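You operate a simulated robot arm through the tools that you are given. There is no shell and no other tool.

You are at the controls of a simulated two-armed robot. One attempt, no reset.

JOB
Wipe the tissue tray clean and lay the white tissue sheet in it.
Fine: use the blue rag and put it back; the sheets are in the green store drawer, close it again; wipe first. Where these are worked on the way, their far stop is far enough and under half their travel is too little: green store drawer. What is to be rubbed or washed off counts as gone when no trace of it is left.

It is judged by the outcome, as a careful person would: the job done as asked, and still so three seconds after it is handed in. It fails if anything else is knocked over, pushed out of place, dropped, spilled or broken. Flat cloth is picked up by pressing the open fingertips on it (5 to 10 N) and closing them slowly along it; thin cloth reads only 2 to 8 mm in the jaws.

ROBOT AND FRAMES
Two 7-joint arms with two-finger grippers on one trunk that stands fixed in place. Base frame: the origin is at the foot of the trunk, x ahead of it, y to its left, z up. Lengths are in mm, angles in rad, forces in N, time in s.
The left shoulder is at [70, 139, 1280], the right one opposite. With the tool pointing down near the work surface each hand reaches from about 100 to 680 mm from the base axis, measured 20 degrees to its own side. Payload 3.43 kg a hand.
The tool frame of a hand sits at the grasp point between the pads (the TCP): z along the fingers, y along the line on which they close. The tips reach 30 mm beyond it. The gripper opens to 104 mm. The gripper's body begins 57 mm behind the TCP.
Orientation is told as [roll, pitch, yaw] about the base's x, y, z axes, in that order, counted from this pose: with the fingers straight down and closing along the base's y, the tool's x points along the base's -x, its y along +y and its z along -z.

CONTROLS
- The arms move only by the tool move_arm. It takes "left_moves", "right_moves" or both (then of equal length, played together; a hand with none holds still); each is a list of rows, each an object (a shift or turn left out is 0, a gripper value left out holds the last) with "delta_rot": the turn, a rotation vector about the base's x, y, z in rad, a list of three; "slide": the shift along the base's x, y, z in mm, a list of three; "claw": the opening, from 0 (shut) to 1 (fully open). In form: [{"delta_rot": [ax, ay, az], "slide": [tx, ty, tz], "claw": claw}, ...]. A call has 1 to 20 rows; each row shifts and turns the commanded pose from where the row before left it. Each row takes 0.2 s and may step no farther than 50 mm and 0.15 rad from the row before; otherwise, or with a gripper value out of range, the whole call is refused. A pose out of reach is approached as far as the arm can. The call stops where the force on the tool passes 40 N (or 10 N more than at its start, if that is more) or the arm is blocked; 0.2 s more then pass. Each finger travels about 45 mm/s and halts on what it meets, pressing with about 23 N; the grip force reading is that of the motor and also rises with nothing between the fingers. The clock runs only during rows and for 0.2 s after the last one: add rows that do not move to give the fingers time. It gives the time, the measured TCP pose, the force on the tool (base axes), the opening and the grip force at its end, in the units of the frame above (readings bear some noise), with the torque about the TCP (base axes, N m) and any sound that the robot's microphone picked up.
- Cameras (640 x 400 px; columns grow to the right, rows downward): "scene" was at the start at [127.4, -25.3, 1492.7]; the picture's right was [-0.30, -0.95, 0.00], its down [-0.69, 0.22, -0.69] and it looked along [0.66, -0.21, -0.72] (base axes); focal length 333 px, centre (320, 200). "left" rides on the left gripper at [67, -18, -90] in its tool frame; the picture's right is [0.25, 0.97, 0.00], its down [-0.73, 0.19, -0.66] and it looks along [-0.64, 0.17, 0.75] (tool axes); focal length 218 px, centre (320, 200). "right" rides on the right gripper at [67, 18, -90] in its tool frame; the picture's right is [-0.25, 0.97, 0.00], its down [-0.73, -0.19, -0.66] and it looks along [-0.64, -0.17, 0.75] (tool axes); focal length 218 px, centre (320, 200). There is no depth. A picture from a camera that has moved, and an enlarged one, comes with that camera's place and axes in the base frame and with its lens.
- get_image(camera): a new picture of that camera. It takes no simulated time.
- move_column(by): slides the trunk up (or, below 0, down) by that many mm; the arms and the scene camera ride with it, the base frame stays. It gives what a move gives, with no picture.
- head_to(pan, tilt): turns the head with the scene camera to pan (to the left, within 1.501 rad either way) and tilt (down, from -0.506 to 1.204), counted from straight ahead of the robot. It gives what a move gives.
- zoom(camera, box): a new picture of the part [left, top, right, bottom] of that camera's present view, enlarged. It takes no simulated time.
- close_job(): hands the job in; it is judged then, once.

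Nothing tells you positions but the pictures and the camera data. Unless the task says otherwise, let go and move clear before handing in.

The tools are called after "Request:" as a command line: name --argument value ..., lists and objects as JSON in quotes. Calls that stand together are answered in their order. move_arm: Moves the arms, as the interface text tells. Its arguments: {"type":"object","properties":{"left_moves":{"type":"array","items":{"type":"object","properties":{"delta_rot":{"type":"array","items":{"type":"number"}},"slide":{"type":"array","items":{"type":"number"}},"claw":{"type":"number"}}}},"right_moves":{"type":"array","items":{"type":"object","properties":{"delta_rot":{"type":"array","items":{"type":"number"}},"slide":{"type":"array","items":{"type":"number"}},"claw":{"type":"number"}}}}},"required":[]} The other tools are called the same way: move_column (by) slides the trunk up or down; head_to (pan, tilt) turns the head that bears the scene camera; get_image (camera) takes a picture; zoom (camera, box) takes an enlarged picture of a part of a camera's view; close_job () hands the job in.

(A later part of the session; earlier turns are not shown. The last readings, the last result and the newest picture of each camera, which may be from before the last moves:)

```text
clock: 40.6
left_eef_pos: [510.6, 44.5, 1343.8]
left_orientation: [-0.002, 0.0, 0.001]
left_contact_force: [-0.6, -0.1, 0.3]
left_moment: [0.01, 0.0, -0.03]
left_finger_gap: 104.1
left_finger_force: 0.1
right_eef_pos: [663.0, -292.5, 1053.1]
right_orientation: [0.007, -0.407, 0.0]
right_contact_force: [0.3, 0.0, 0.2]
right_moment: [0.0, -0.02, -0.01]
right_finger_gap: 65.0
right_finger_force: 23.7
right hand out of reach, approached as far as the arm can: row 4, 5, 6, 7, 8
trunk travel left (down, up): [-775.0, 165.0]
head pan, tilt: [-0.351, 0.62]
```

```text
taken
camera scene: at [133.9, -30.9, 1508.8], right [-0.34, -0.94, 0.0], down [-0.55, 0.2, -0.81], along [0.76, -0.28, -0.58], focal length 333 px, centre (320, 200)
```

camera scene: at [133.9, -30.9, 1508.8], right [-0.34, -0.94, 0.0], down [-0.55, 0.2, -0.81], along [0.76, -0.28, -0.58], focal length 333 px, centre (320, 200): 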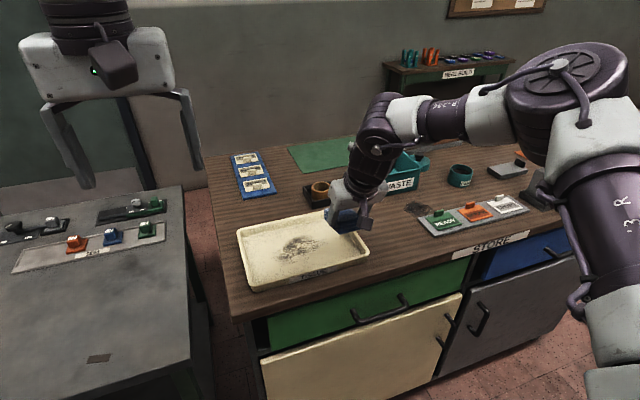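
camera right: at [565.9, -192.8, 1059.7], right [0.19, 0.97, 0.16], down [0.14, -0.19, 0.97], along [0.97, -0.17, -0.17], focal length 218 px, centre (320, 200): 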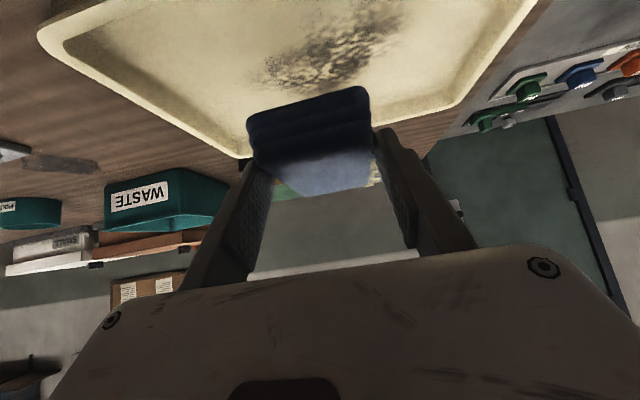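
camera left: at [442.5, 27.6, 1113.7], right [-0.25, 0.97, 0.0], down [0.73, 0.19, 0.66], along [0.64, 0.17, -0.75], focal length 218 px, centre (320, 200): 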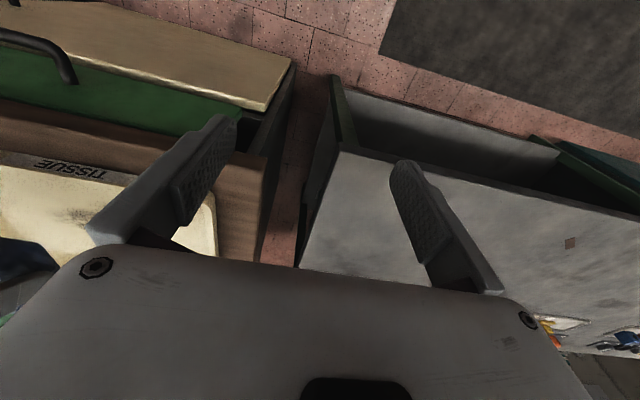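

That is worse, so the right arm seems to be in an awkward elbow configuration. I'll look at both arms to compare their shapes.

Request:
head_to --pan 0.9 --tilt 0.5

Request:
get_image --camera "scene"

Request:
head_to --pan -0.9 --tilt 0.5

Request:
get_image --camera "scene"

```text
clock: 42.0
left_eef_pos: [509.8, 45.7, 1345.4]
left_orientation: [-0.003, 0.0, -0.001]
left_contact_force: [-0.5, -0.1, -0.1]
left_moment: [0.02, -0.02, 0.02]
left_finger_gap: 103.8
left_finger_force: 0.1
right_eef_pos: [663.0, -292.3, 1053.1]
right_orientation: [0.008, -0.409, 0.001]
right_contact_force: [-0.1, -0.1, -0.1]
right_moment: [0.01, 0.04, 0.02]
right_finger_gap: 65.0
right_finger_force: 22.5
trunk travel left (down, up): [-775.0, 165.0]
head pan, tilt: [0.901, 0.499]
```

```text
taken
camera scene: at [107.7, 70.3, 1519.6], right [0.78, -0.62, 0.0], down [-0.3, -0.38, -0.88], along [0.55, 0.69, -0.48], focal length 333 px, centre (320, 200)
```

scene: 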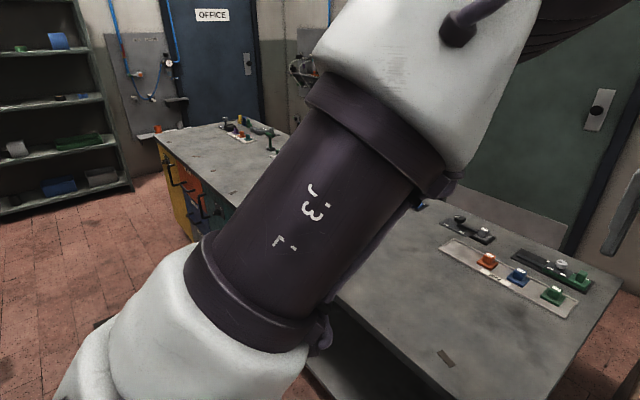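

```text
clock: 43.8
left_eef_pos: [510.9, 45.1, 1345.4]
left_orientation: [-0.002, -0.001, 0.001]
left_contact_force: [0.1, -0.4, 0.0]
left_moment: [0.01, -0.01, -0.03]
left_finger_gap: 104.0
left_finger_force: 0.1
right_eef_pos: [663.5, -292.0, 1053.7]
right_orientation: [0.006, -0.407, 0.001]
right_contact_force: [1.0, -0.2, -0.1]
right_moment: [0.02, 0.02, -0.02]
right_finger_gap: 64.9
right_finger_force: 23.2
trunk travel left (down, up): [-775.0, 165.0]
head pan, tilt: [-0.901, 0.499]
```

```text
taken
camera scene: at [107.8, -72.2, 1519.6], right [-0.78, -0.62, 0.0], down [-0.3, 0.37, -0.88], along [0.55, -0.69, -0.48], focal length 333 px, centre (320, 200)
```

scene: 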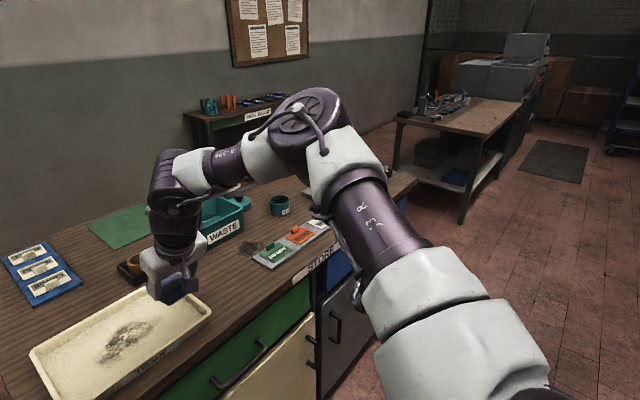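

The elbow stays stuck out to the right in every failed case, while the left arm started with its elbow above. I'll move the left hand aside, bring the right hand back towards a mirrored start pose with the tool down, and let the elbow resettle.

Request:
move_arm --right_moves '[{"slide": [-45, 10, 20], "delta_rot": [0, 0.1, 0]}, {"slide": [-45, 10, 20], "delta_rot": [0, 0.1, 0]}, {"slide": [-45, 10, 20], "delta_rot": [0, 0.1, 0]}, {"slide": [-45, 10, 20], "delta_rot": [0, 0.1, 0]}, {"slide": [-20, 20, 20]}, {"slide": [-20, 30, 20]}, {"slide": [0, 30, 20]}, {"slide": [0, 30, 20]}, {"slide": [0, 30, 0]}, {"slide": [0, 30, 0]}, {"slide": [0, 30, 0]}, {"slide": [0, 0, 0]}]' --left_moves '[{"slide": [0, 40, 0]}, {"slide": [0, 40, 0]}, {"slide": [0, 40, 0]}, {"slide": [0, 40, 0]}, {"slide": [0, 40, 0]}, {"slide": [0, 0, 0]}, {"slide": [0, 0, 0]}, {"slide": [0, 0, 0]}, {"slide": [0, 0, 0]}, {"slide": [0, 0, 0]}, {"slide": [0, 0, 0]}, {"slide": [0, 0, 0]}]'

Request:
get_image --camera "scene"

```text
refused: row 1 steps farther than a row can; nothing moved
```

```text
taken
camera scene: at [107.8, -72.2, 1519.6], right [-0.78, -0.62, 0.0], down [-0.3, 0.37, -0.88], along [0.55, -0.69, -0.48], focal length 333 px, centre (320, 200)
```

scene: 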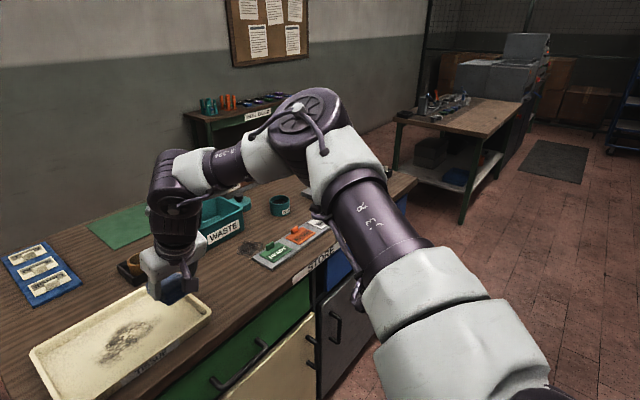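

Request:
move_arm --right_moves '[{"slide": [-40, 10, 20], "delta_rot": [0, 0.1, 0]}, {"slide": [-40, 10, 20], "delta_rot": [0, 0.1, 0]}, {"slide": [-40, 10, 20], "delta_rot": [0, 0.1, 0]}, {"slide": [-40, 10, 20], "delta_rot": [0, 0.1, 0]}, {"slide": [-20, 20, 20]}, {"slide": [-20, 30, 20]}, {"slide": [0, 30, 20]}, {"slide": [0, 30, 20]}, {"slide": [0, 30, 0]}, {"slide": [0, 30, 0]}, {"slide": [0, 30, 0]}, {"slide": [0, 0, 0]}]' --left_moves '[{"slide": [0, 40, 0]}, {"slide": [0, 40, 0]}, {"slide": [0, 40, 0]}, {"slide": [0, 40, 0]}, {"slide": [0, 40, 0]}, {"slide": [0, 0, 0]}, {"slide": [0, 0, 0]}, {"slide": [0, 0, 0]}, {"slide": [0, 0, 0]}, {"slide": [0, 0, 0]}, {"slide": [0, 0, 0]}, {"slide": [0, 0, 0]}]'

Request:
get_image --camera "scene"

```text
clock: 46.4
left_eef_pos: [508.1, 244.5, 1346.9]
left_orientation: [-0.002, -0.002, 0.0]
left_contact_force: [-0.3, 0.3, -0.3]
left_moment: [0.01, 0.0, 0.03]
left_finger_gap: 103.8
left_finger_force: 0.1
right_eef_pos: [430.1, -167.6, 1202.6]
right_orientation: [0.009, -0.007, 0.001]
right_contact_force: [-0.4, 0.3, 0.6]
right_moment: [0.0, 0.01, 0.03]
right_finger_gap: 65.1
right_finger_force: 22.9
right hand out of reach, approached as far as the arm can: row 7, 8, 9, 10, 11
trunk travel left (down, up): [-775.0, 165.0]
head pan, tilt: [-0.901, 0.499]
```

```text
taken
camera scene: at [107.5, -72.2, 1519.6], right [-0.78, -0.62, 0.0], down [-0.3, 0.38, -0.88], along [0.55, -0.69, -0.48], focal length 333 px, centre (320, 200)
```

scene: 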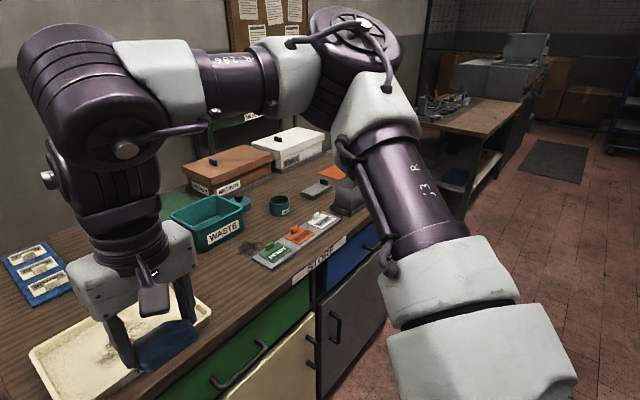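

It stalls well inside any real reach limit, so some joint has drifted to its stop. I'll return to the start pose and test from there.

Request:
move_arm --right_moves '[{"slide": [-5, -45, 0]}, {"slide": [-5, -45, 0]}, {"slide": [-5, -45, 0]}, {"slide": [-5, -45, 0]}, {"slide": [-5, -45, -5]}, {"slide": [-18, -40, -3]}, {"slide": [0, 0, 0]}, {"slide": [0, 0, 0]}]'

Request:
get_image --camera "scene"

```text
clock: 48.2
left_eef_pos: [509.1, 245.7, 1347.9]
left_orientation: [-0.001, -0.001, 0.003]
left_contact_force: [0.1, 0.2, -0.2]
left_moment: [-0.02, 0.0, 0.03]
left_finger_gap: 104.4
left_finger_force: 0.0
right_eef_pos: [387.2, -433.0, 1196.2]
right_orientation: [0.004, -0.005, 0.001]
right_contact_force: [-0.4, 0.9, -0.2]
right_moment: [-0.05, 0.01, -0.02]
right_finger_gap: 65.0
right_finger_force: 23.4
trunk travel left (down, up): [-775.0, 165.0]
head pan, tilt: [-0.901, 0.499]
```

```text
taken
camera scene: at [108.4, -71.6, 1519.6], right [-0.78, -0.62, 0.0], down [-0.3, 0.37, -0.88], along [0.55, -0.69, -0.48], focal length 333 px, centre (320, 200)
```

scene: 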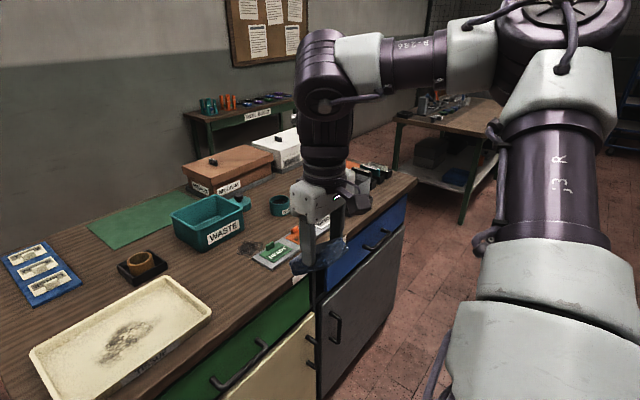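

To understand the two arms' configurations, I'll look at the left arm properly.

Request:
head_to --pan 1.1 --tilt 0.1

Request:
get_image --camera "scene"

Request:
head_to --pan 0.4 --tilt 0.2

Request:
get_image --camera "scene"

```text
clock: 50.1
left_eef_pos: [508.4, 244.2, 1347.9]
left_orientation: [-0.002, 0.001, -0.001]
left_contact_force: [0.2, -0.2, 0.4]
left_moment: [0.0, 0.01, 0.0]
left_finger_gap: 104.1
left_finger_force: 0.0
right_eef_pos: [387.2, -435.2, 1196.7]
right_orientation: [0.004, -0.005, -0.002]
right_contact_force: [-0.8, -0.2, -0.1]
right_moment: [0.02, -0.05, 0.01]
right_finger_gap: 64.8
right_finger_force: 23.7
trunk travel left (down, up): [-775.0, 165.0]
head pan, tilt: [1.1, 0.099]
```

```text
taken
camera scene: at [92.9, 81.0, 1556.7], right [0.89, -0.45, 0.0], down [-0.05, -0.09, -0.99], along [0.45, 0.89, -0.1], focal length 333 px, centre (320, 200)
```

scene: 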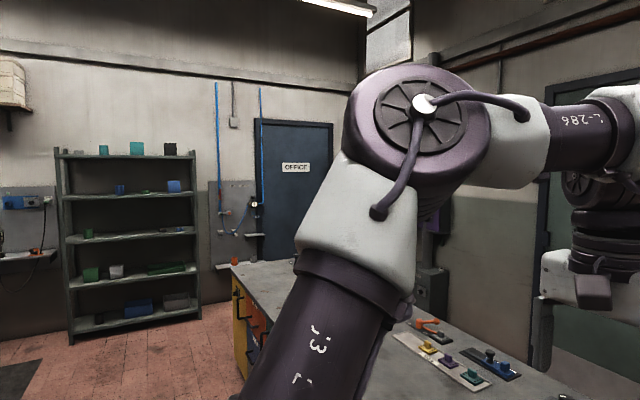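

```text
clock: 51.2
left_eef_pos: [507.9, 244.1, 1348.1]
left_orientation: [0.0, 0.001, 0.001]
left_contact_force: [0.1, 0.1, 0.5]
left_moment: [-0.01, 0.02, -0.01]
left_finger_gap: 104.3
left_finger_force: 0.1
right_eef_pos: [388.7, -435.0, 1195.6]
right_orientation: [0.005, -0.006, 0.0]
right_contact_force: [-0.7, 0.4, -0.3]
right_moment: [0.02, 0.0, 0.04]
right_finger_gap: 65.0
right_finger_force: 23.2
trunk travel left (down, up): [-775.0, 165.0]
head pan, tilt: [0.4, 0.201]
```

```text
taken
camera scene: at [136.8, 35.5, 1547.3], right [0.39, -0.92, 0.0], down [-0.18, -0.08, -0.98], along [0.9, 0.38, -0.2], focal length 333 px, centre (320, 200)
```

scene: 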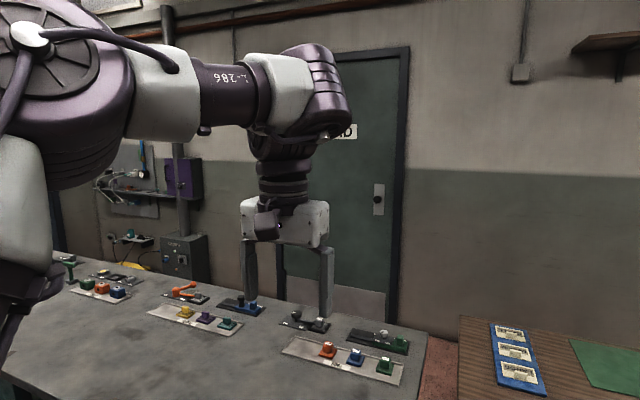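

I'll go step by step: from the start pose, moving +y with the tool down, to find where it stalls and whether a yaw change releases it.

Request:
move_arm --right_moves '[{"slide": [20, 40, 0]}, {"slide": [20, 40, 0]}, {"slide": [20, 40, 0]}, {"slide": [20, 40, 0]}, {"slide": [0, 40, 0]}, {"slide": [0, 40, 0]}, {"slide": [0, 40, 0]}, {"slide": [0, 0, 0]}]'

Request:
move_arm --right_moves '[{"delta_rot": [0, 0, 0.14]}, {"delta_rot": [0, 0, 0.14]}, {"delta_rot": [0, 0, 0.14]}, {"slide": [0, 30, 0]}, {"slide": [0, 30, 0]}, {"slide": [0, 30, 0]}, {"slide": [0, 30, 0]}, {"slide": [0, 0, 0]}]'

```text
clock: 53.0
left_eef_pos: [507.0, 243.8, 1348.2]
left_orientation: [-0.001, -0.003, 0.0]
left_contact_force: [0.3, -0.2, 0.3]
left_moment: [0.0, 0.01, -0.02]
left_finger_gap: 103.9
left_finger_force: 0.1
right_eef_pos: [457.4, -184.8, 1193.8]
right_orientation: [0.008, -0.008, -0.001]
right_contact_force: [-0.2, 0.1, -0.1]
right_moment: [0.01, 0.01, 0.0]
right_finger_gap: 65.0
right_finger_force: 23.4
right hand out of reach, approached as far as the arm can: row 7
trunk travel left (down, up): [-775.0, 165.0]
head pan, tilt: [0.4, 0.201]
```

```text
clock: 54.8
left_eef_pos: [509.4, 244.6, 1347.3]
left_orientation: [-0.002, -0.002, 0.0]
left_contact_force: [-0.3, 0.6, 0.1]
left_moment: [0.01, 0.03, 0.03]
left_finger_gap: 103.8
left_finger_force: 0.0
right_eef_pos: [450.7, -176.4, 1189.9]
right_orientation: [0.007, -0.009, 0.421]
right_contact_force: [0.0, 0.1, -0.4]
right_moment: [0.01, 0.02, 0.0]
right_finger_gap: 65.0
right_finger_force: 23.4
right hand out of reach, approached as far as the arm can: row 4, 5, 6, 7
trunk travel left (down, up): [-775.0, 165.0]
head pan, tilt: [0.4, 0.201]
```

The elbow is held up and out by a shoulder limit. Lowering the hand a long way at the far right, relative to the shoulder, should drop the elbow, and an elbow that is out and low ought to reach the tray. First I'll go back to the start spot and raise the trunk fully.

Request:
move_arm --right_moves '[{"slide": [0, -40, 0], "delta_rot": [0, 0, -0.14]}, {"slide": [0, -40, 0], "delta_rot": [0, 0, -0.14]}, {"slide": [-20, -40, 0], "delta_rot": [0, 0, -0.14]}, {"slide": [-20, -45, 0]}, {"slide": [-20, -45, 0]}, {"slide": [-3, -46, 0]}, {"slide": [0, 0, 0]}, {"slide": [0, 0, 0]}]'

Request:
move_column --by 165

Request:
head_to --pan -0.9 --tilt 0.6

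Request:
move_arm --right_moves '[{"slide": [0, 0, -40]}, {"slide": [0, 0, -40]}, {"slide": [0, 0, -40]}, {"slide": [0, 0, -40]}, {"slide": [0, 0, -40]}, {"slide": [0, 0, 0]}]'

Request:
get_image --camera "scene"

```text
clock: 56.6
left_eef_pos: [508.2, 245.1, 1346.7]
left_orientation: [-0.003, 0.0, 0.002]
left_contact_force: [0.2, -0.1, 0.5]
left_moment: [-0.05, 0.01, 0.03]
left_finger_gap: 104.1
left_finger_force: 0.0
right_eef_pos: [387.5, -433.7, 1188.5]
right_orientation: [0.004, -0.007, 0.001]
right_contact_force: [-0.2, 0.0, -0.1]
right_moment: [0.0, -0.01, -0.04]
right_finger_gap: 65.0
right_finger_force: 23.0
trunk travel left (down, up): [-775.0, 165.0]
head pan, tilt: [0.4, 0.201]
```

```text
clock: 58.5
left_eef_pos: [507.9, 243.5, 1512.0]
left_orientation: [0.0, 0.0, -0.001]
left_contact_force: [0.2, 0.3, -0.2]
left_moment: [-0.02, 0.02, -0.01]
left_finger_gap: 104.0
left_finger_force: 0.0
right_eef_pos: [389.0, -433.9, 1353.1]
right_orientation: [0.006, -0.006, 0.0]
right_contact_force: [-0.2, 0.9, -0.2]
right_moment: [-0.03, 0.0, 0.03]
right_finger_gap: 65.0
right_finger_force: 23.4
trunk travel left (down, up): [-940.0, 0.0]
head pan, tilt: [0.4, 0.201]
```

```text
clock: 60.0
left_eef_pos: [508.3, 244.4, 1511.8]
left_orientation: [-0.002, 0.0, 0.0]
left_contact_force: [-0.2, -0.1, 0.2]
left_moment: [-0.04, 0.01, 0.03]
left_finger_gap: 104.2
left_finger_force: 0.1
right_eef_pos: [388.3, -434.4, 1353.1]
right_orientation: [0.006, -0.006, -0.001]
right_contact_force: [0.3, -0.7, -0.5]
right_moment: [0.02, 0.02, 0.01]
right_finger_gap: 65.0
right_finger_force: 22.9
trunk travel left (down, up): [-940.0, 0.0]
head pan, tilt: [-0.901, 0.6]
```

```text
clock: 61.4
left_eef_pos: [508.3, 244.9, 1512.1]
left_orientation: [-0.002, 0.002, 0.0]
left_contact_force: [0.0, 0.0, -0.1]
left_moment: [0.01, -0.01, -0.03]
left_finger_gap: 104.1
left_finger_force: 0.1
right_eef_pos: [389.4, -429.5, 1153.5]
right_orientation: [0.006, -0.007, -0.001]
right_contact_force: [-0.1, 0.7, -0.1]
right_moment: [-0.02, 0.0, 0.0]
right_finger_gap: 64.9
right_finger_force: 23.0
trunk travel left (down, up): [-940.0, 0.0]
head pan, tilt: [-0.901, 0.6]
```

```text
taken
camera scene: at [105.8, -70.3, 1675.5], right [-0.78, -0.62, 0.0], down [-0.35, 0.44, -0.82], along [0.51, -0.65, -0.57], focal length 333 px, centre (320, 200)
```

scene: 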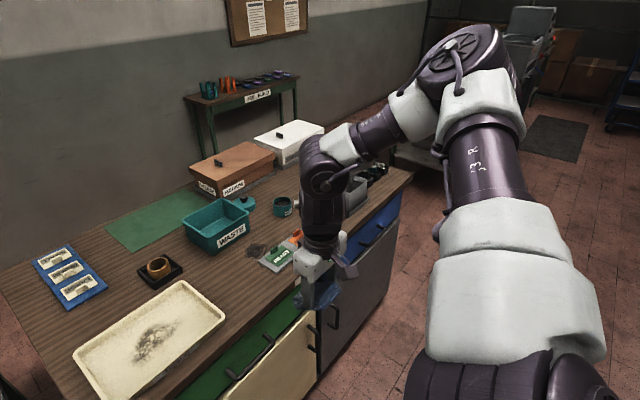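

The elbow came down part of the way. I'll keep lowering the hand in front of the counter.

Request:
move_arm --right_moves '[{"slide": [0, 0, -40]}, {"slide": [0, 0, -40]}, {"slide": [0, 0, -40]}, {"slide": [0, 0, -40]}, {"slide": [0, 0, -40]}, {"slide": [0, 0, 0]}]'

Request:
get_image --camera "scene"

```text
clock: 62.8
left_eef_pos: [507.7, 242.9, 1513.5]
left_orientation: [0.001, 0.001, -0.002]
left_contact_force: [-1.5, -0.2, 0.7]
left_moment: [0.0, -0.02, -0.01]
left_finger_gap: 104.1
left_finger_force: 0.0
right_eef_pos: [392.4, -436.0, 1031.3]
right_orientation: [0.006, -0.006, 0.0]
right_contact_force: [-0.3, -0.2, -0.2]
right_moment: [-0.01, 0.0, 0.02]
right_finger_gap: 65.0
right_finger_force: 23.6
right hand out of reach, approached as far as the arm can: row 4, 5
trunk travel left (down, up): [-940.0, 0.0]
head pan, tilt: [-0.901, 0.6]
```

```text
taken
camera scene: at [105.7, -71.2, 1675.5], right [-0.78, -0.62, 0.0], down [-0.35, 0.44, -0.82], along [0.51, -0.65, -0.57], focal length 333 px, centre (320, 200)
```

scene: 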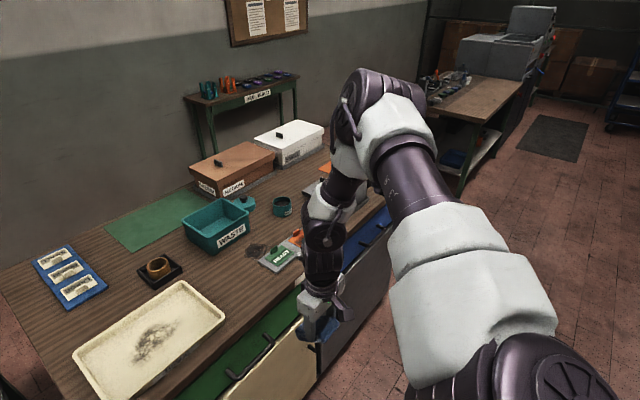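

Here the elbow swung round above the hand. I'll test moving left from this lower relative position.

Request:
move_arm --right_moves '[{"slide": [0, 40, 10]}, {"slide": [0, 40, 10]}, {"slide": [0, 40, 0]}, {"slide": [0, 40, 0]}, {"slide": [0, 40, 0]}, {"slide": [0, 40, 0]}, {"slide": [0, 40, 0]}, {"slide": [0, 0, 0]}]'

Request:
get_image --camera "scene"

```text
clock: 64.5
left_eef_pos: [509.1, 242.6, 1512.6]
left_orientation: [0.003, 0.0, 0.0]
left_contact_force: [0.8, -0.2, 0.4]
left_moment: [0.02, 0.03, 0.01]
left_finger_gap: 104.1
left_finger_force: 0.1
right_eef_pos: [387.9, -227.4, 1115.2]
right_orientation: [0.009, -0.003, 0.003]
right_contact_force: [-0.2, -1.0, 0.1]
right_moment: [0.02, -0.01, 0.01]
right_finger_gap: 65.2
right_finger_force: 22.8
right hand out of reach, approached as far as the arm can: row 3, 4, 5, 6, 7
trunk travel left (down, up): [-940.0, 0.0]
head pan, tilt: [-0.901, 0.6]
```

```text
taken
camera scene: at [105.9, -71.0, 1675.5], right [-0.78, -0.62, 0.0], down [-0.35, 0.44, -0.82], along [0.51, -0.65, -0.57], focal length 333 px, centre (320, 200)
```

scene: 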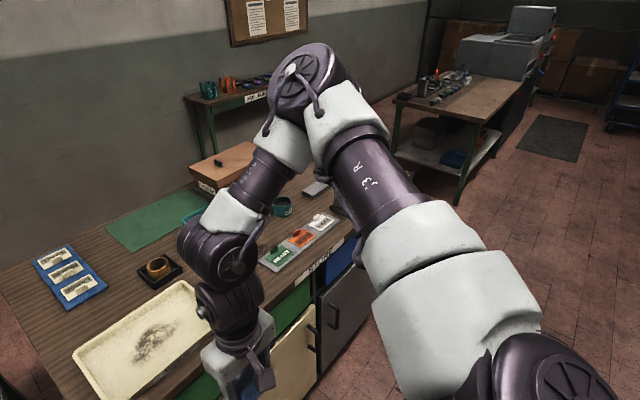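

The elbow jams in the same place each time. As a test of symmetry I'll take the right hand to the mirror image of the left hand's present pose, high up, and then to the mirror of its start pose.

Request:
move_arm --right_moves '[{"slide": [0, 0, 45]}, {"slide": [0, 0, 45]}, {"slide": [0, 0, 45]}, {"slide": [0, 0, 45]}, {"slide": [20, 0, 40]}, {"slide": [20, -5, 40]}, {"slide": [20, -5, 40]}, {"slide": [20, -5, 40]}, {"slide": [20, 0, 40]}, {"slide": [20, 0, 18]}, {"slide": [0, 0, 0]}]'

Request:
get_image --camera "scene"

Request:
move_arm --right_moves '[{"slide": [0, 40, -25]}, {"slide": [0, 40, -25]}, {"slide": [0, 40, -25]}, {"slide": [0, 40, -25]}, {"slide": [0, 40, -25]}, {"slide": [0, 0, 0]}]'

Request:
get_image --camera "scene"

```text
clock: 67.0
left_eef_pos: [510.4, 245.1, 1512.1]
left_orientation: [-0.001, 0.002, -0.001]
left_contact_force: [0.1, 0.1, 0.6]
left_moment: [0.01, 0.01, 0.0]
left_finger_gap: 104.2
left_finger_force: 0.1
right_eef_pos: [461.6, -276.2, 1457.7]
right_orientation: [0.007, -0.007, 0.001]
right_contact_force: [-0.1, 0.5, -1.2]
right_moment: [0.01, 0.04, 0.0]
right_finger_gap: 65.2
right_finger_force: 22.5
right hand out of reach, approached as far as the arm can: row 1, 8, 9, 10
trunk travel left (down, up): [-940.0, 0.0]
head pan, tilt: [-0.901, 0.6]
```

```text
taken
camera scene: at [108.1, -70.1, 1675.4], right [-0.78, -0.62, 0.0], down [-0.35, 0.44, -0.82], along [0.51, -0.65, -0.57], focal length 333 px, centre (320, 200)
```

scene: 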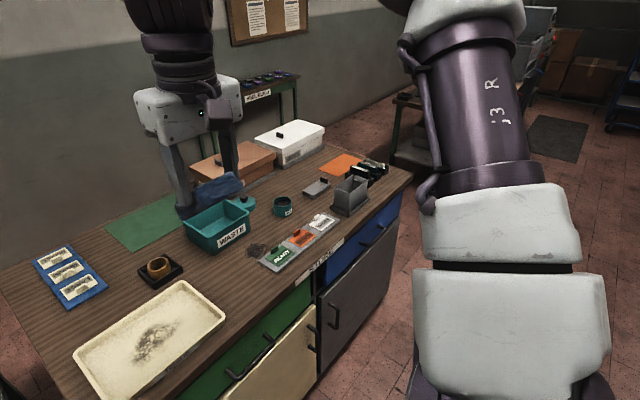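

```text
clock: 68.3
left_eef_pos: [510.5, 244.4, 1511.7]
left_orientation: [-0.003, -0.001, 0.001]
left_contact_force: [-0.2, 0.5, 0.4]
left_moment: [-0.07, 0.0, 0.0]
left_finger_gap: 103.8
left_finger_force: 0.0
right_eef_pos: [440.3, -176.3, 1375.5]
right_orientation: [0.009, -0.007, 0.003]
right_contact_force: [-0.6, -0.5, -0.7]
right_moment: [0.0, 0.01, -0.01]
right_finger_gap: 64.9
right_finger_force: 22.9
right hand out of reach, approached as far as the arm can: row 2, 3, 4, 5
trunk travel left (down, up): [-940.0, 0.0]
head pan, tilt: [-0.901, 0.6]
```

```text
taken
camera scene: at [107.0, -69.8, 1675.5], right [-0.78, -0.62, 0.0], down [-0.35, 0.44, -0.82], along [0.51, -0.65, -0.57], focal length 333 px, centre (320, 200)
```

scene: 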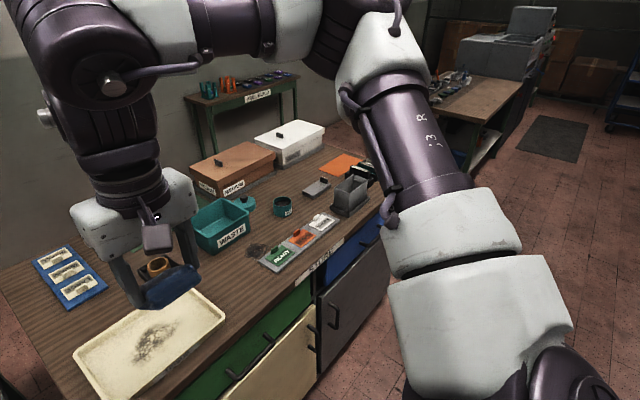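

The right arm is stuck short of the left arm's mirrored poses, so the left arm may be the better one across the tray. I'll park the right hand with the rag back at the right, lower the trunk, and test the left arm over the tray in the air.

Request:
move_arm --right_moves '[{"slide": [0, -45, 0]}, {"slide": [0, -45, 0]}, {"slide": [-10, -45, 0]}, {"slide": [-10, -45, 0]}, {"slide": [-10, -45, 0]}, {"slide": [-10, -40, 0]}, {"slide": [0, 0, 0]}]'

Request:
move_column --by -295

Request:
head_to --pan -0.2 --tilt 0.6

Request:
move_arm --left_moves '[{"delta_rot": [0, -0.14, 0]}, {"delta_rot": [0, -0.14, 0]}, {"delta_rot": [0, -0.14, 0]}, {"delta_rot": [0, -0.14, 0]}, {"delta_rot": [0, -0.14, 0]}, {"slide": [20, -40, -20]}, {"slide": [20, -40, -20]}, {"slide": [20, -40, -20]}, {"slide": [20, -40, -20]}, {"slide": [20, -40, -20]}, {"slide": [10, -40, -20]}, {"slide": [10, -40, -20]}, {"slide": [0, 0, 0]}]'

Request:
get_image --camera "scene"

```text
clock: 70.0
left_eef_pos: [508.8, 244.6, 1512.2]
left_orientation: [-0.002, -0.001, -0.001]
left_contact_force: [0.0, 0.4, 0.4]
left_moment: [0.0, 0.04, 0.02]
left_finger_gap: 104.0
left_finger_force: 0.0
right_eef_pos: [398.5, -441.4, 1374.3]
right_orientation: [0.005, -0.005, 0.001]
right_contact_force: [-0.6, -0.4, -0.7]
right_moment: [0.0, 0.01, -0.03]
right_finger_gap: 64.9
right_finger_force: 23.0
trunk travel left (down, up): [-940.0, 0.0]
head pan, tilt: [-0.901, 0.6]
```

```text
clock: 72.9
left_eef_pos: [508.9, 245.1, 1217.1]
left_orientation: [-0.002, -0.001, 0.001]
left_contact_force: [-0.3, -0.8, 0.2]
left_moment: [-0.02, 0.01, 0.0]
left_finger_gap: 104.0
left_finger_force: 0.0
right_eef_pos: [398.5, -440.0, 1079.0]
right_orientation: [0.005, -0.004, -0.002]
right_contact_force: [-0.1, -0.3, -1.1]
right_moment: [0.0, 0.02, 0.0]
right_finger_gap: 65.0
right_finger_force: 22.8
trunk travel left (down, up): [-645.0, 295.0]
head pan, tilt: [-0.901, 0.6]
```

```text
clock: 74.0
left_eef_pos: [508.1, 245.1, 1218.0]
left_orientation: [-0.001, 0.0, 0.0]
left_contact_force: [0.8, 0.9, 0.4]
left_moment: [0.03, -0.02, -0.01]
left_finger_gap: 103.9
left_finger_force: 0.1
right_eef_pos: [399.2, -441.8, 1078.9]
right_orientation: [0.006, -0.007, 0.001]
right_contact_force: [-0.8, 0.9, -0.6]
right_moment: [-0.01, 0.0, -0.02]
right_finger_gap: 65.2
right_finger_force: 22.7
trunk travel left (down, up): [-645.0, 295.0]
head pan, tilt: [-0.201, 0.6]
```

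```text
clock: 76.8
left_eef_pos: [629.1, -33.3, 1077.7]
left_orientation: [-0.004, -0.7, 0.003]
left_contact_force: [-0.4, 0.2, -0.1]
left_moment: [0.01, -0.02, -0.02]
left_finger_gap: 104.2
left_finger_force: 0.1
right_eef_pos: [397.5, -440.4, 1080.7]
right_orientation: [0.003, -0.005, 0.002]
right_contact_force: [0.0, 1.3, -0.3]
right_moment: [-0.03, 0.03, 0.01]
right_finger_gap: 64.9
right_finger_force: 23.4
trunk travel left (down, up): [-645.0, 295.0]
head pan, tilt: [-0.201, 0.6]
```

```text
taken
camera scene: at [137.1, -17.1, 1380.6], right [-0.2, -0.98, 0.0], down [-0.55, 0.11, -0.83], along [0.81, -0.16, -0.56], focal length 333 px, centre (320, 200)
```

scene: 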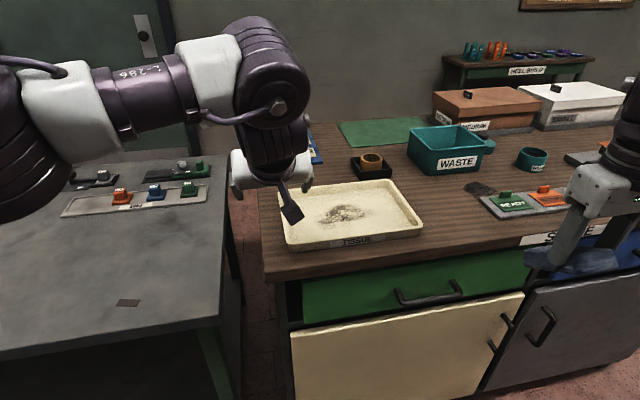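

The left arm gets over the tray's left end without trouble. I'll go on to the stain area, still in the air.

Request:
move_arm --left_moves '[{"slide": [15, -30, -15]}, {"slide": [15, -30, -15]}, {"slide": [15, -30, -10]}, {"slide": [15, -20, -10]}, {"slide": [0, -20, 0]}, {"slide": [0, -20, 0]}, {"slide": [0, -20, 0]}, {"slide": [0, 0, 0]}]'

Request:
get_image --camera "scene"

```text
clock: 78.6
left_eef_pos: [688.9, -161.9, 1023.5]
left_orientation: [-0.001, -0.7, 0.001]
left_contact_force: [1.1, -0.8, 0.5]
left_moment: [0.02, 0.02, 0.02]
left_finger_gap: 103.8
left_finger_force: 0.0
left hand out of reach, approached as far as the arm can: row 5, 6, 7
right_eef_pos: [398.9, -440.9, 1079.8]
right_orientation: [0.006, -0.004, 0.002]
right_contact_force: [-1.2, 0.0, -0.7]
right_moment: [-0.02, 0.04, -0.01]
right_finger_gap: 65.2
right_finger_force: 22.5
trunk travel left (down, up): [-645.0, 295.0]
head pan, tilt: [-0.201, 0.6]
```

```text
taken
camera scene: at [137.4, -18.1, 1380.5], right [-0.2, -0.98, 0.0], down [-0.55, 0.11, -0.83], along [0.81, -0.16, -0.56], focal length 333 px, centre (320, 200)
```

scene: 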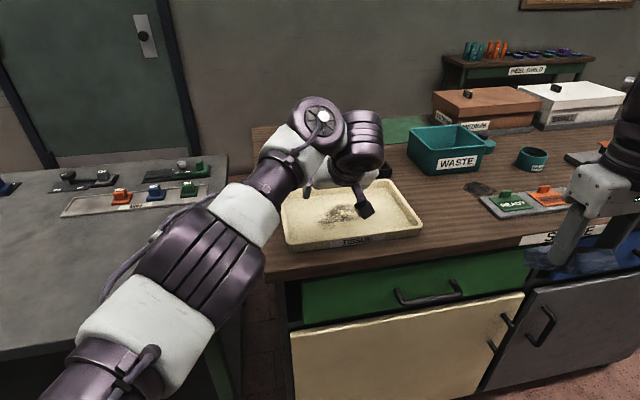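

The left arm unfolded and reaches (689, −162), while the right arm seems to be in a worse branch. I'll put the left hand at the mirror of the right hand's present pose and compare the two arms.

Request:
move_arm --left_moves '[{"slide": [-20, 40, 15]}, {"slide": [-20, 40, 15]}, {"slide": [-30, 35, 0], "delta_rot": [0, 0.14, 0]}, {"slide": [-30, 35, 0], "delta_rot": [0, 0.14, 0]}, {"slide": [-30, 35, 0], "delta_rot": [0, 0.14, 0]}, {"slide": [-30, 35, 0], "delta_rot": [0, 0.14, 0]}, {"slide": [-30, 35, 0], "delta_rot": [0, 0.14, 0]}, {"slide": [-20, 40, 0]}, {"slide": [-20, 40, 0]}, {"slide": [-20, 40, 10]}, {"slide": [-20, 40, 10]}, {"slide": [-15, 45, 0]}, {"slide": [-5, 45, 0]}, {"slide": [0, 48, 0]}, {"slide": [0, 48, 0]}, {"slide": [0, 0, 0]}]'

Request:
head_to --pan 0.9 --tilt 0.5

Request:
get_image --camera "scene"

Request:
head_to --pan -0.9 --tilt 0.5

Request:
get_image --camera "scene"

```text
clock: 80.1
left_eef_pos: [653.1, -9.2, 949.2]
left_orientation: [-0.021, -0.185, -0.003]
left_contact_force: [0.1, 0.5, 0.3]
left_moment: [0.0, -0.03, -0.03]
left_finger_gap: 103.8
left_finger_force: 0.1
left hand out of reach, approached as far as the arm can: row 3, 4, 5, 6, 7
right_eef_pos: [398.4, -441.9, 1078.5]
right_orientation: [0.005, -0.005, 0.001]
right_contact_force: [0.8, -0.1, 0.1]
right_moment: [0.04, 0.02, -0.03]
right_finger_gap: 65.0
right_finger_force: 23.1
trunk travel left (down, up): [-645.0, 295.0]
head pan, tilt: [-0.201, 0.6]
stopped in row 7 (left hand): the force on the tool passed its limit at 138 N (the readings are from after the stop); the commanded pose is now the measured one
```

```text
clock: 81.5
left_eef_pos: [652.5, -7.8, 948.9]
left_orientation: [-0.022, -0.183, -0.002]
left_contact_force: [-1.4, -3.0, -1.7]
left_moment: [0.05, -0.03, -0.04]
left_finger_gap: 103.9
left_finger_force: 0.1
right_eef_pos: [399.0, -441.1, 1078.8]
right_orientation: [0.005, -0.005, 0.002]
right_contact_force: [0.1, -0.6, 0.4]
right_moment: [0.04, -0.02, 0.0]
right_finger_gap: 65.1
right_finger_force: 22.7
trunk travel left (down, up): [-645.0, 295.0]
head pan, tilt: [0.901, 0.499]
```

```text
taken
camera scene: at [107.7, 69.8, 1389.6], right [0.78, -0.62, 0.0], down [-0.3, -0.37, -0.88], along [0.55, 0.69, -0.48], focal length 333 px, centre (320, 200)
```

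scene: 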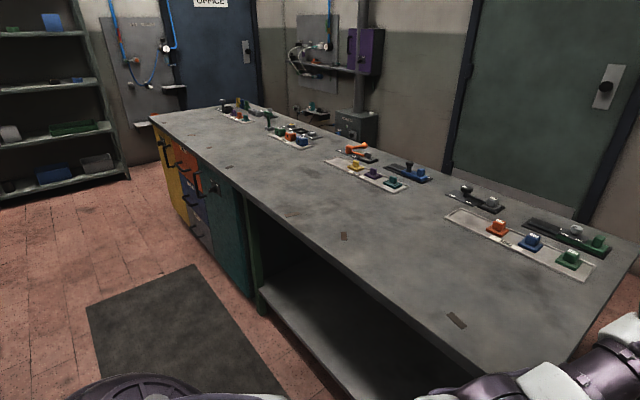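

```text
clock: 83.3
left_eef_pos: [653.2, -7.1, 948.1]
left_orientation: [-0.023, -0.185, -0.002]
left_contact_force: [-0.9, -2.2, -1.9]
left_moment: [0.03, 0.02, -0.01]
left_finger_gap: 103.9
left_finger_force: 0.0
right_eef_pos: [398.6, -441.1, 1078.1]
right_orientation: [0.006, -0.007, 0.002]
right_contact_force: [0.1, 0.7, -0.5]
right_moment: [-0.03, -0.02, 0.0]
right_finger_gap: 65.0
right_finger_force: 22.5
trunk travel left (down, up): [-645.0, 295.0]
head pan, tilt: [-0.901, 0.499]
```

```text
taken
camera scene: at [107.7, -72.7, 1389.6], right [-0.78, -0.62, 0.0], down [-0.3, 0.38, -0.88], along [0.55, -0.69, -0.48], focal length 333 px, centre (320, 200)
```

scene: 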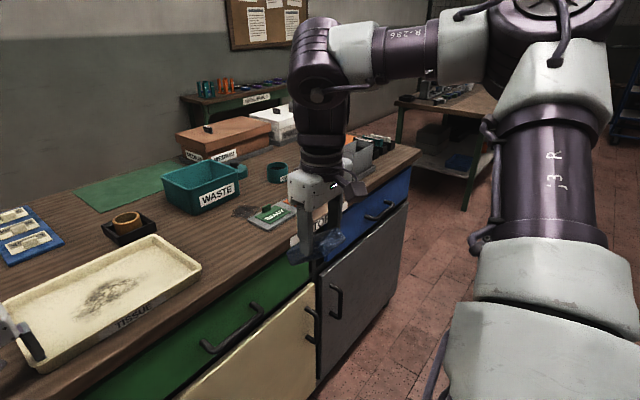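

The left hand hit something near the counter and stopped. I need to see what it touched and whether the tray moved.

Request:
head_to --pan -0.309 --tilt 0.81

Request:
get_image --camera "scene"

Request:
get_image --camera "left"

Request:
zoom --camera "scene" --box '[200, 50, 440, 200]'

```text
clock: 84.3
left_eef_pos: [653.0, -7.4, 949.1]
left_orientation: [-0.023, -0.185, -0.003]
left_contact_force: [-1.5, -2.0, -1.1]
left_moment: [0.01, 0.04, -0.02]
left_finger_gap: 104.0
left_finger_force: 0.1
right_eef_pos: [398.5, -441.0, 1078.9]
right_orientation: [0.006, -0.005, 0.002]
right_contact_force: [0.5, -0.1, 0.1]
right_moment: [0.0, -0.02, 0.0]
right_finger_gap: 64.9
right_finger_force: 23.3
trunk travel left (down, up): [-645.0, 295.0]
head pan, tilt: [-0.309, 0.81]
```

```text
taken
camera scene: at [127.5, -25.9, 1362.8], right [-0.3, -0.95, 0.0], down [-0.69, 0.22, -0.69], along [0.66, -0.21, -0.72], focal length 333 px, centre (320, 200)
```

scene: 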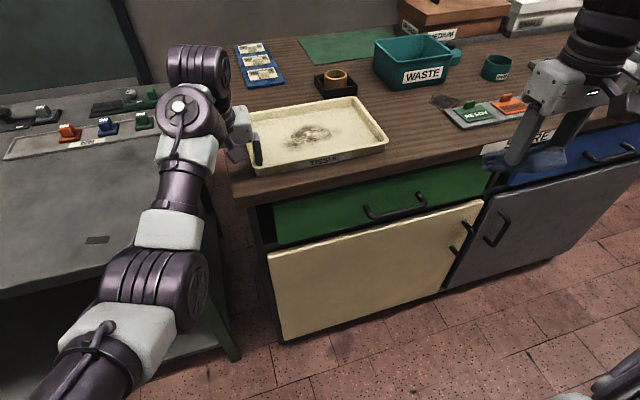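

```text
taken
camera left: at [568.9, -23.2, 1023.6], right [-0.24, 0.97, -0.07], down [0.6, 0.2, 0.78], along [0.76, 0.15, -0.63], focal length 218 px, centre (320, 200)
```

left: 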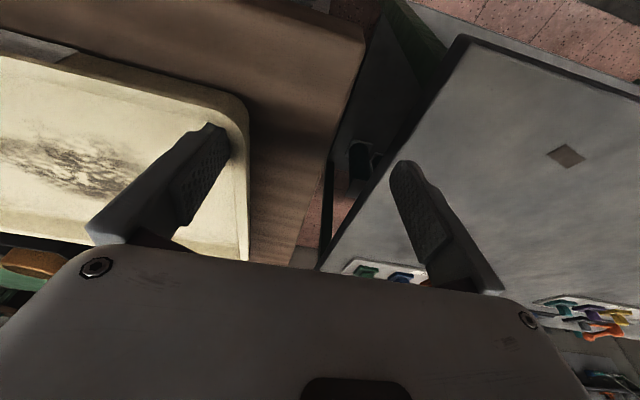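

```text
2.67 times, centred on (320, 125) of scene
camera zoom: at [127.5, -25.9, 1362.8], right [-0.3, -0.95, 0.0], down [-0.69, 0.22, -0.69], along [0.66, -0.21, -0.72], focal length 888 px, centre (320, 400)
```

zoom: 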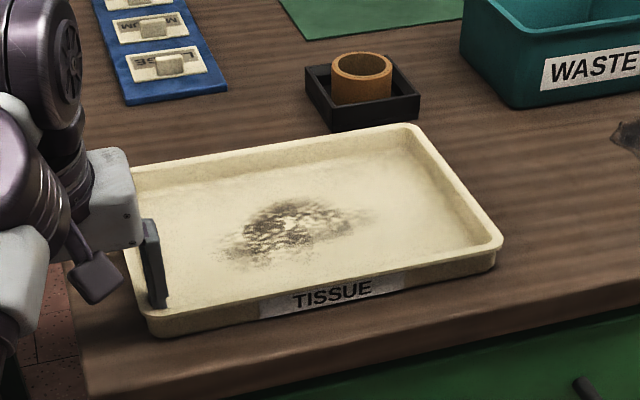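

The tray hasn't shifted. The left finger is just inside its left rim, so I'll lift straight up in small steps.

Request:
move_arm --left_moves '[{"slide": [0, -1, 8]}, {"slide": [0, 0, 10]}, {"slide": [0, 0, 15]}, {"slide": [0, 0, 20]}, {"slide": [0, 0, 0]}]'

Request:
zoom --camera "scene" --box '[200, 50, 440, 200]'

```text
clock: 85.5
left_eef_pos: [657.8, -22.2, 981.3]
left_orientation: [-0.025, -0.185, -0.002]
left_contact_force: [0.0, 0.1, -0.1]
left_moment: [0.01, -0.03, -0.01]
left_finger_gap: 103.9
left_finger_force: 0.1
left hand out of reach, approached as far as the arm can: row 2, 3, 4
right_eef_pos: [399.2, -440.2, 1079.9]
right_orientation: [0.005, -0.006, 0.001]
right_contact_force: [0.5, 0.2, 0.1]
right_moment: [-0.01, 0.01, 0.02]
right_finger_gap: 64.9
right_finger_force: 22.8
trunk travel left (down, up): [-645.0, 295.0]
head pan, tilt: [-0.309, 0.81]
```

```text
2.67 times, centred on (320, 125) of scene
camera zoom: at [127.7, -25.1, 1362.8], right [-0.3, -0.95, 0.0], down [-0.69, 0.22, -0.69], along [0.66, -0.21, -0.72], focal length 888 px, centre (320, 400)
```

zoom: 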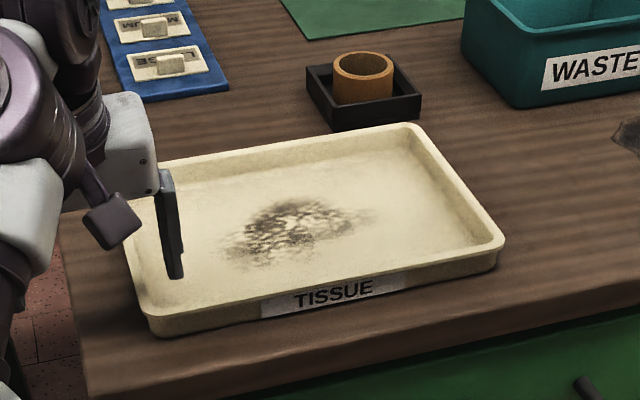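

The hand is clear and the tray is still in place. I'll retract the left hand towards the robot and up, then square its tilt once it has room.

Request:
move_arm --left_moves '[{"slide": [-30, 10, 10]}, {"slide": [-40, 10, 15]}, {"slide": [-40, 15, 15]}, {"slide": [-40, 15, 20]}, {"slide": [0, 10, 20]}, {"slide": [0, 10, 20]}, {"slide": [0, 0, 0]}]'

Request:
get_image --camera "scene"

```text
clock: 87.1
left_eef_pos: [668.6, -3.1, 991.6]
left_orientation: [-0.022, -0.185, 0.0]
left_contact_force: [0.2, 0.7, -0.2]
left_moment: [0.0, 0.03, 0.01]
left_finger_gap: 104.0
left_finger_force: 0.0
left hand out of reach, approached as far as the arm can: row 1, 2, 3, 4, 5, 6
right_eef_pos: [398.9, -441.0, 1078.8]
right_orientation: [0.006, -0.005, 0.002]
right_contact_force: [-1.2, 0.1, 0.1]
right_moment: [0.01, 0.03, 0.0]
right_finger_gap: 65.1
right_finger_force: 23.5
trunk travel left (down, up): [-645.0, 295.0]
head pan, tilt: [-0.309, 0.81]
```

```text
taken
camera scene: at [127.4, -25.6, 1362.8], right [-0.3, -0.95, 0.0], down [-0.69, 0.22, -0.69], along [0.66, -0.21, -0.72], focal length 333 px, centre (320, 200)
```

scene: 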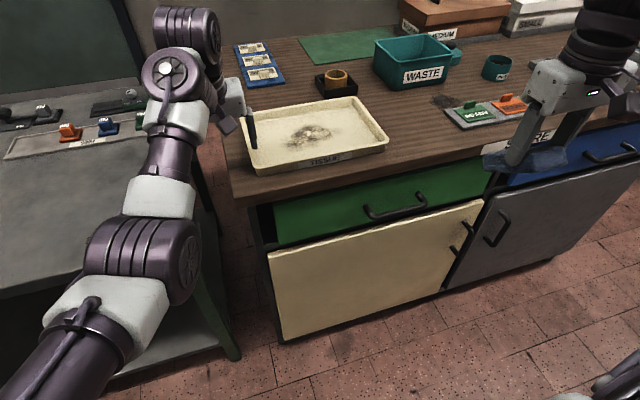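

The left arm is elbow-down and its wrist pitch is at its stop, so tilting forward should free it. I'll restore the tilt first, in place and well above the rim.

Request:
move_arm --left_moves '[{"slide": [0, 0, 5], "delta_rot": [0, -0.13, 0]}, {"slide": [0, 0, 5], "delta_rot": [0, -0.13, 0]}, {"slide": [0, 0, 5], "delta_rot": [0, -0.13, 0]}, {"slide": [0, 0, 5], "delta_rot": [0, -0.13, 0]}, {"slide": [0, 0, 0]}]'

Request:
move_arm --left_moves '[{"slide": [-10, 5, 10]}, {"slide": [-10, 5, 10]}, {"slide": [-10, 5, 10]}, {"slide": [0, 0, 0]}]'

```text
clock: 88.3
left_eef_pos: [670.5, -5.9, 1010.5]
left_orientation: [-0.022, -0.706, -0.004]
left_contact_force: [-0.1, -0.7, 0.2]
left_moment: [-0.02, 0.0, 0.0]
left_finger_gap: 103.8
left_finger_force: 0.0
right_eef_pos: [399.7, -441.6, 1078.4]
right_orientation: [0.006, -0.005, 0.002]
right_contact_force: [-0.9, -0.3, -0.6]
right_moment: [0.0, 0.01, 0.01]
right_finger_gap: 65.2
right_finger_force: 22.9
trunk travel left (down, up): [-645.0, 295.0]
head pan, tilt: [-0.309, 0.81]
```

```text
clock: 89.3
left_eef_pos: [638.9, 10.6, 1043.0]
left_orientation: [-0.02, -0.706, -0.004]
left_contact_force: [-0.2, 0.5, 0.3]
left_moment: [-0.02, 0.01, 0.0]
left_finger_gap: 104.0
left_finger_force: 0.0
right_eef_pos: [398.3, -441.3, 1079.0]
right_orientation: [0.005, -0.003, 0.002]
right_contact_force: [0.7, 0.8, 0.4]
right_moment: [-0.01, -0.02, 0.01]
right_finger_gap: 65.0
right_finger_force: 22.6
trunk travel left (down, up): [-645.0, 295.0]
head pan, tilt: [-0.309, 0.81]
```

The left hand is free again. For the right arm I'll try the same trick: tilt 0.7, then stretch it out over the right side of the counter at a safe height and see whether its elbow drops.

Request:
move_arm --left_moves '[{"slide": [-25, 15, 10]}, {"slide": [-25, 15, 10]}, {"slide": [-25, 15, 10]}, {"slide": [-25, 15, 10]}, {"slide": [0, 0, 0]}]' --right_moves '[{"delta_rot": [0, -0.14, 0]}, {"delta_rot": [0, -0.14, 0]}, {"delta_rot": [0, -0.14, 0]}, {"delta_rot": [0, -0.14, 0]}, {"delta_rot": [0, -0.14, 0]}]'

Request:
move_arm --right_moves '[{"slide": [40, 0, 0]}, {"slide": [40, 0, 0]}, {"slide": [40, 0, 0]}, {"slide": [40, 0, 0]}, {"slide": [40, 0, 0]}, {"slide": [40, 0, 0]}, {"slide": [30, 0, 0]}, {"slide": [30, 0, 0]}, {"slide": [0, 0, 0]}]'

Request:
head_to --pan -0.7 --tilt 0.6

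Request:
get_image --camera "scene"

```text
clock: 90.5
left_eef_pos: [618.4, 27.6, 1043.2]
left_orientation: [-0.022, -0.705, -0.003]
left_contact_force: [0.4, -0.7, -0.2]
left_moment: [0.0, 0.03, -0.01]
left_finger_gap: 103.9
left_finger_force: 0.1
left hand out of reach, approached as far as the arm can: row 1, 2, 3, 4
right_eef_pos: [398.3, -441.7, 1077.9]
right_orientation: [0.002, -0.705, 0.002]
right_contact_force: [0.4, 0.8, -0.8]
right_moment: [0.03, -0.02, 0.03]
right_finger_gap: 64.9
right_finger_force: 22.6
trunk travel left (down, up): [-645.0, 295.0]
head pan, tilt: [-0.309, 0.81]
```

```text
clock: 92.5
left_eef_pos: [618.0, 27.9, 1042.1]
left_orientation: [-0.02, -0.705, -0.002]
left_contact_force: [-1.1, 0.3, 0.5]
left_moment: [0.0, -0.02, 0.03]
left_finger_gap: 104.0
left_finger_force: 0.0
right_eef_pos: [696.5, -439.1, 1079.4]
right_orientation: [0.003, -0.708, 0.003]
right_contact_force: [-0.9, 0.7, -0.7]
right_moment: [0.02, 0.04, -0.04]
right_finger_gap: 65.1
right_finger_force: 23.4
trunk travel left (down, up): [-645.0, 295.0]
head pan, tilt: [-0.309, 0.81]
```

```text
clock: 93.3
left_eef_pos: [618.3, 28.2, 1043.4]
left_orientation: [-0.021, -0.704, -0.004]
left_contact_force: [0.2, -0.1, 0.7]
left_moment: [0.0, -0.02, -0.03]
left_finger_gap: 103.7
left_finger_force: 0.2
right_eef_pos: [696.7, -438.5, 1079.9]
right_orientation: [0.004, -0.706, 0.005]
right_contact_force: [0.3, 0.6, -0.4]
right_moment: [0.01, 0.02, -0.01]
right_finger_gap: 65.0
right_finger_force: 23.6
trunk travel left (down, up): [-645.0, 295.0]
head pan, tilt: [-0.7, 0.6]
```

```text
taken
camera scene: at [119.1, -57.8, 1380.4], right [-0.64, -0.77, 0.0], down [-0.43, 0.36, -0.82], along [0.63, -0.53, -0.57], focal length 333 px, centre (320, 200)
```

scene: 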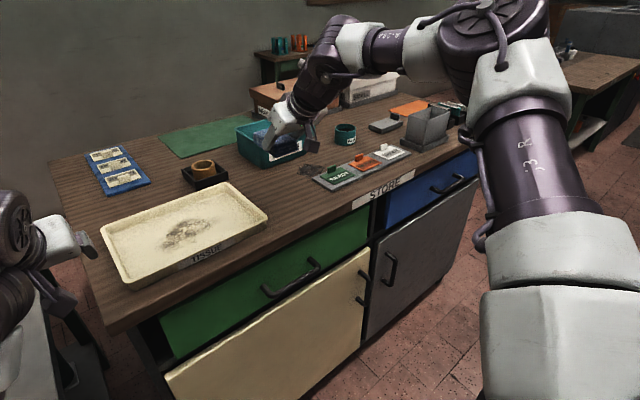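

No limit there yet. I'll stretch further outward at this safe height.

Request:
move_arm --right_moves '[{"slide": [20, -10, 0]}, {"slide": [20, -10, 0]}, {"slide": [20, -10, 0]}, {"slide": [20, -10, 0]}, {"slide": [0, 0, 0]}]'

Request:
get_image --camera "scene"

```text
clock: 94.5
left_eef_pos: [617.5, 29.2, 1043.3]
left_orientation: [-0.022, -0.704, -0.004]
left_contact_force: [0.2, 0.0, 0.3]
left_moment: [0.01, 0.0, -0.01]
left_finger_gap: 103.8
left_finger_force: 0.2
right_eef_pos: [763.6, -478.4, 1076.3]
right_orientation: [0.002, -0.71, 0.002]
right_contact_force: [-0.2, 0.8, -0.2]
right_moment: [-0.02, 0.03, -0.01]
right_finger_gap: 65.1
right_finger_force: 23.0
right hand out of reach, approached as far as the arm can: row 4
trunk travel left (down, up): [-645.0, 295.0]
head pan, tilt: [-0.7, 0.6]
```

```text
taken
camera scene: at [117.9, -57.7, 1380.6], right [-0.64, -0.77, 0.0], down [-0.43, 0.36, -0.83], along [0.63, -0.53, -0.56], focal length 333 px, centre (320, 200)
```

scene: 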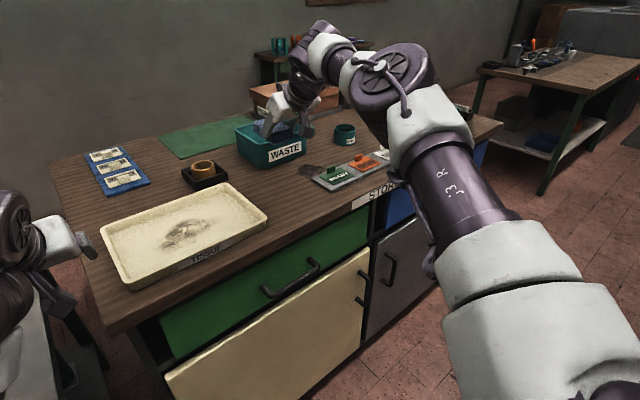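

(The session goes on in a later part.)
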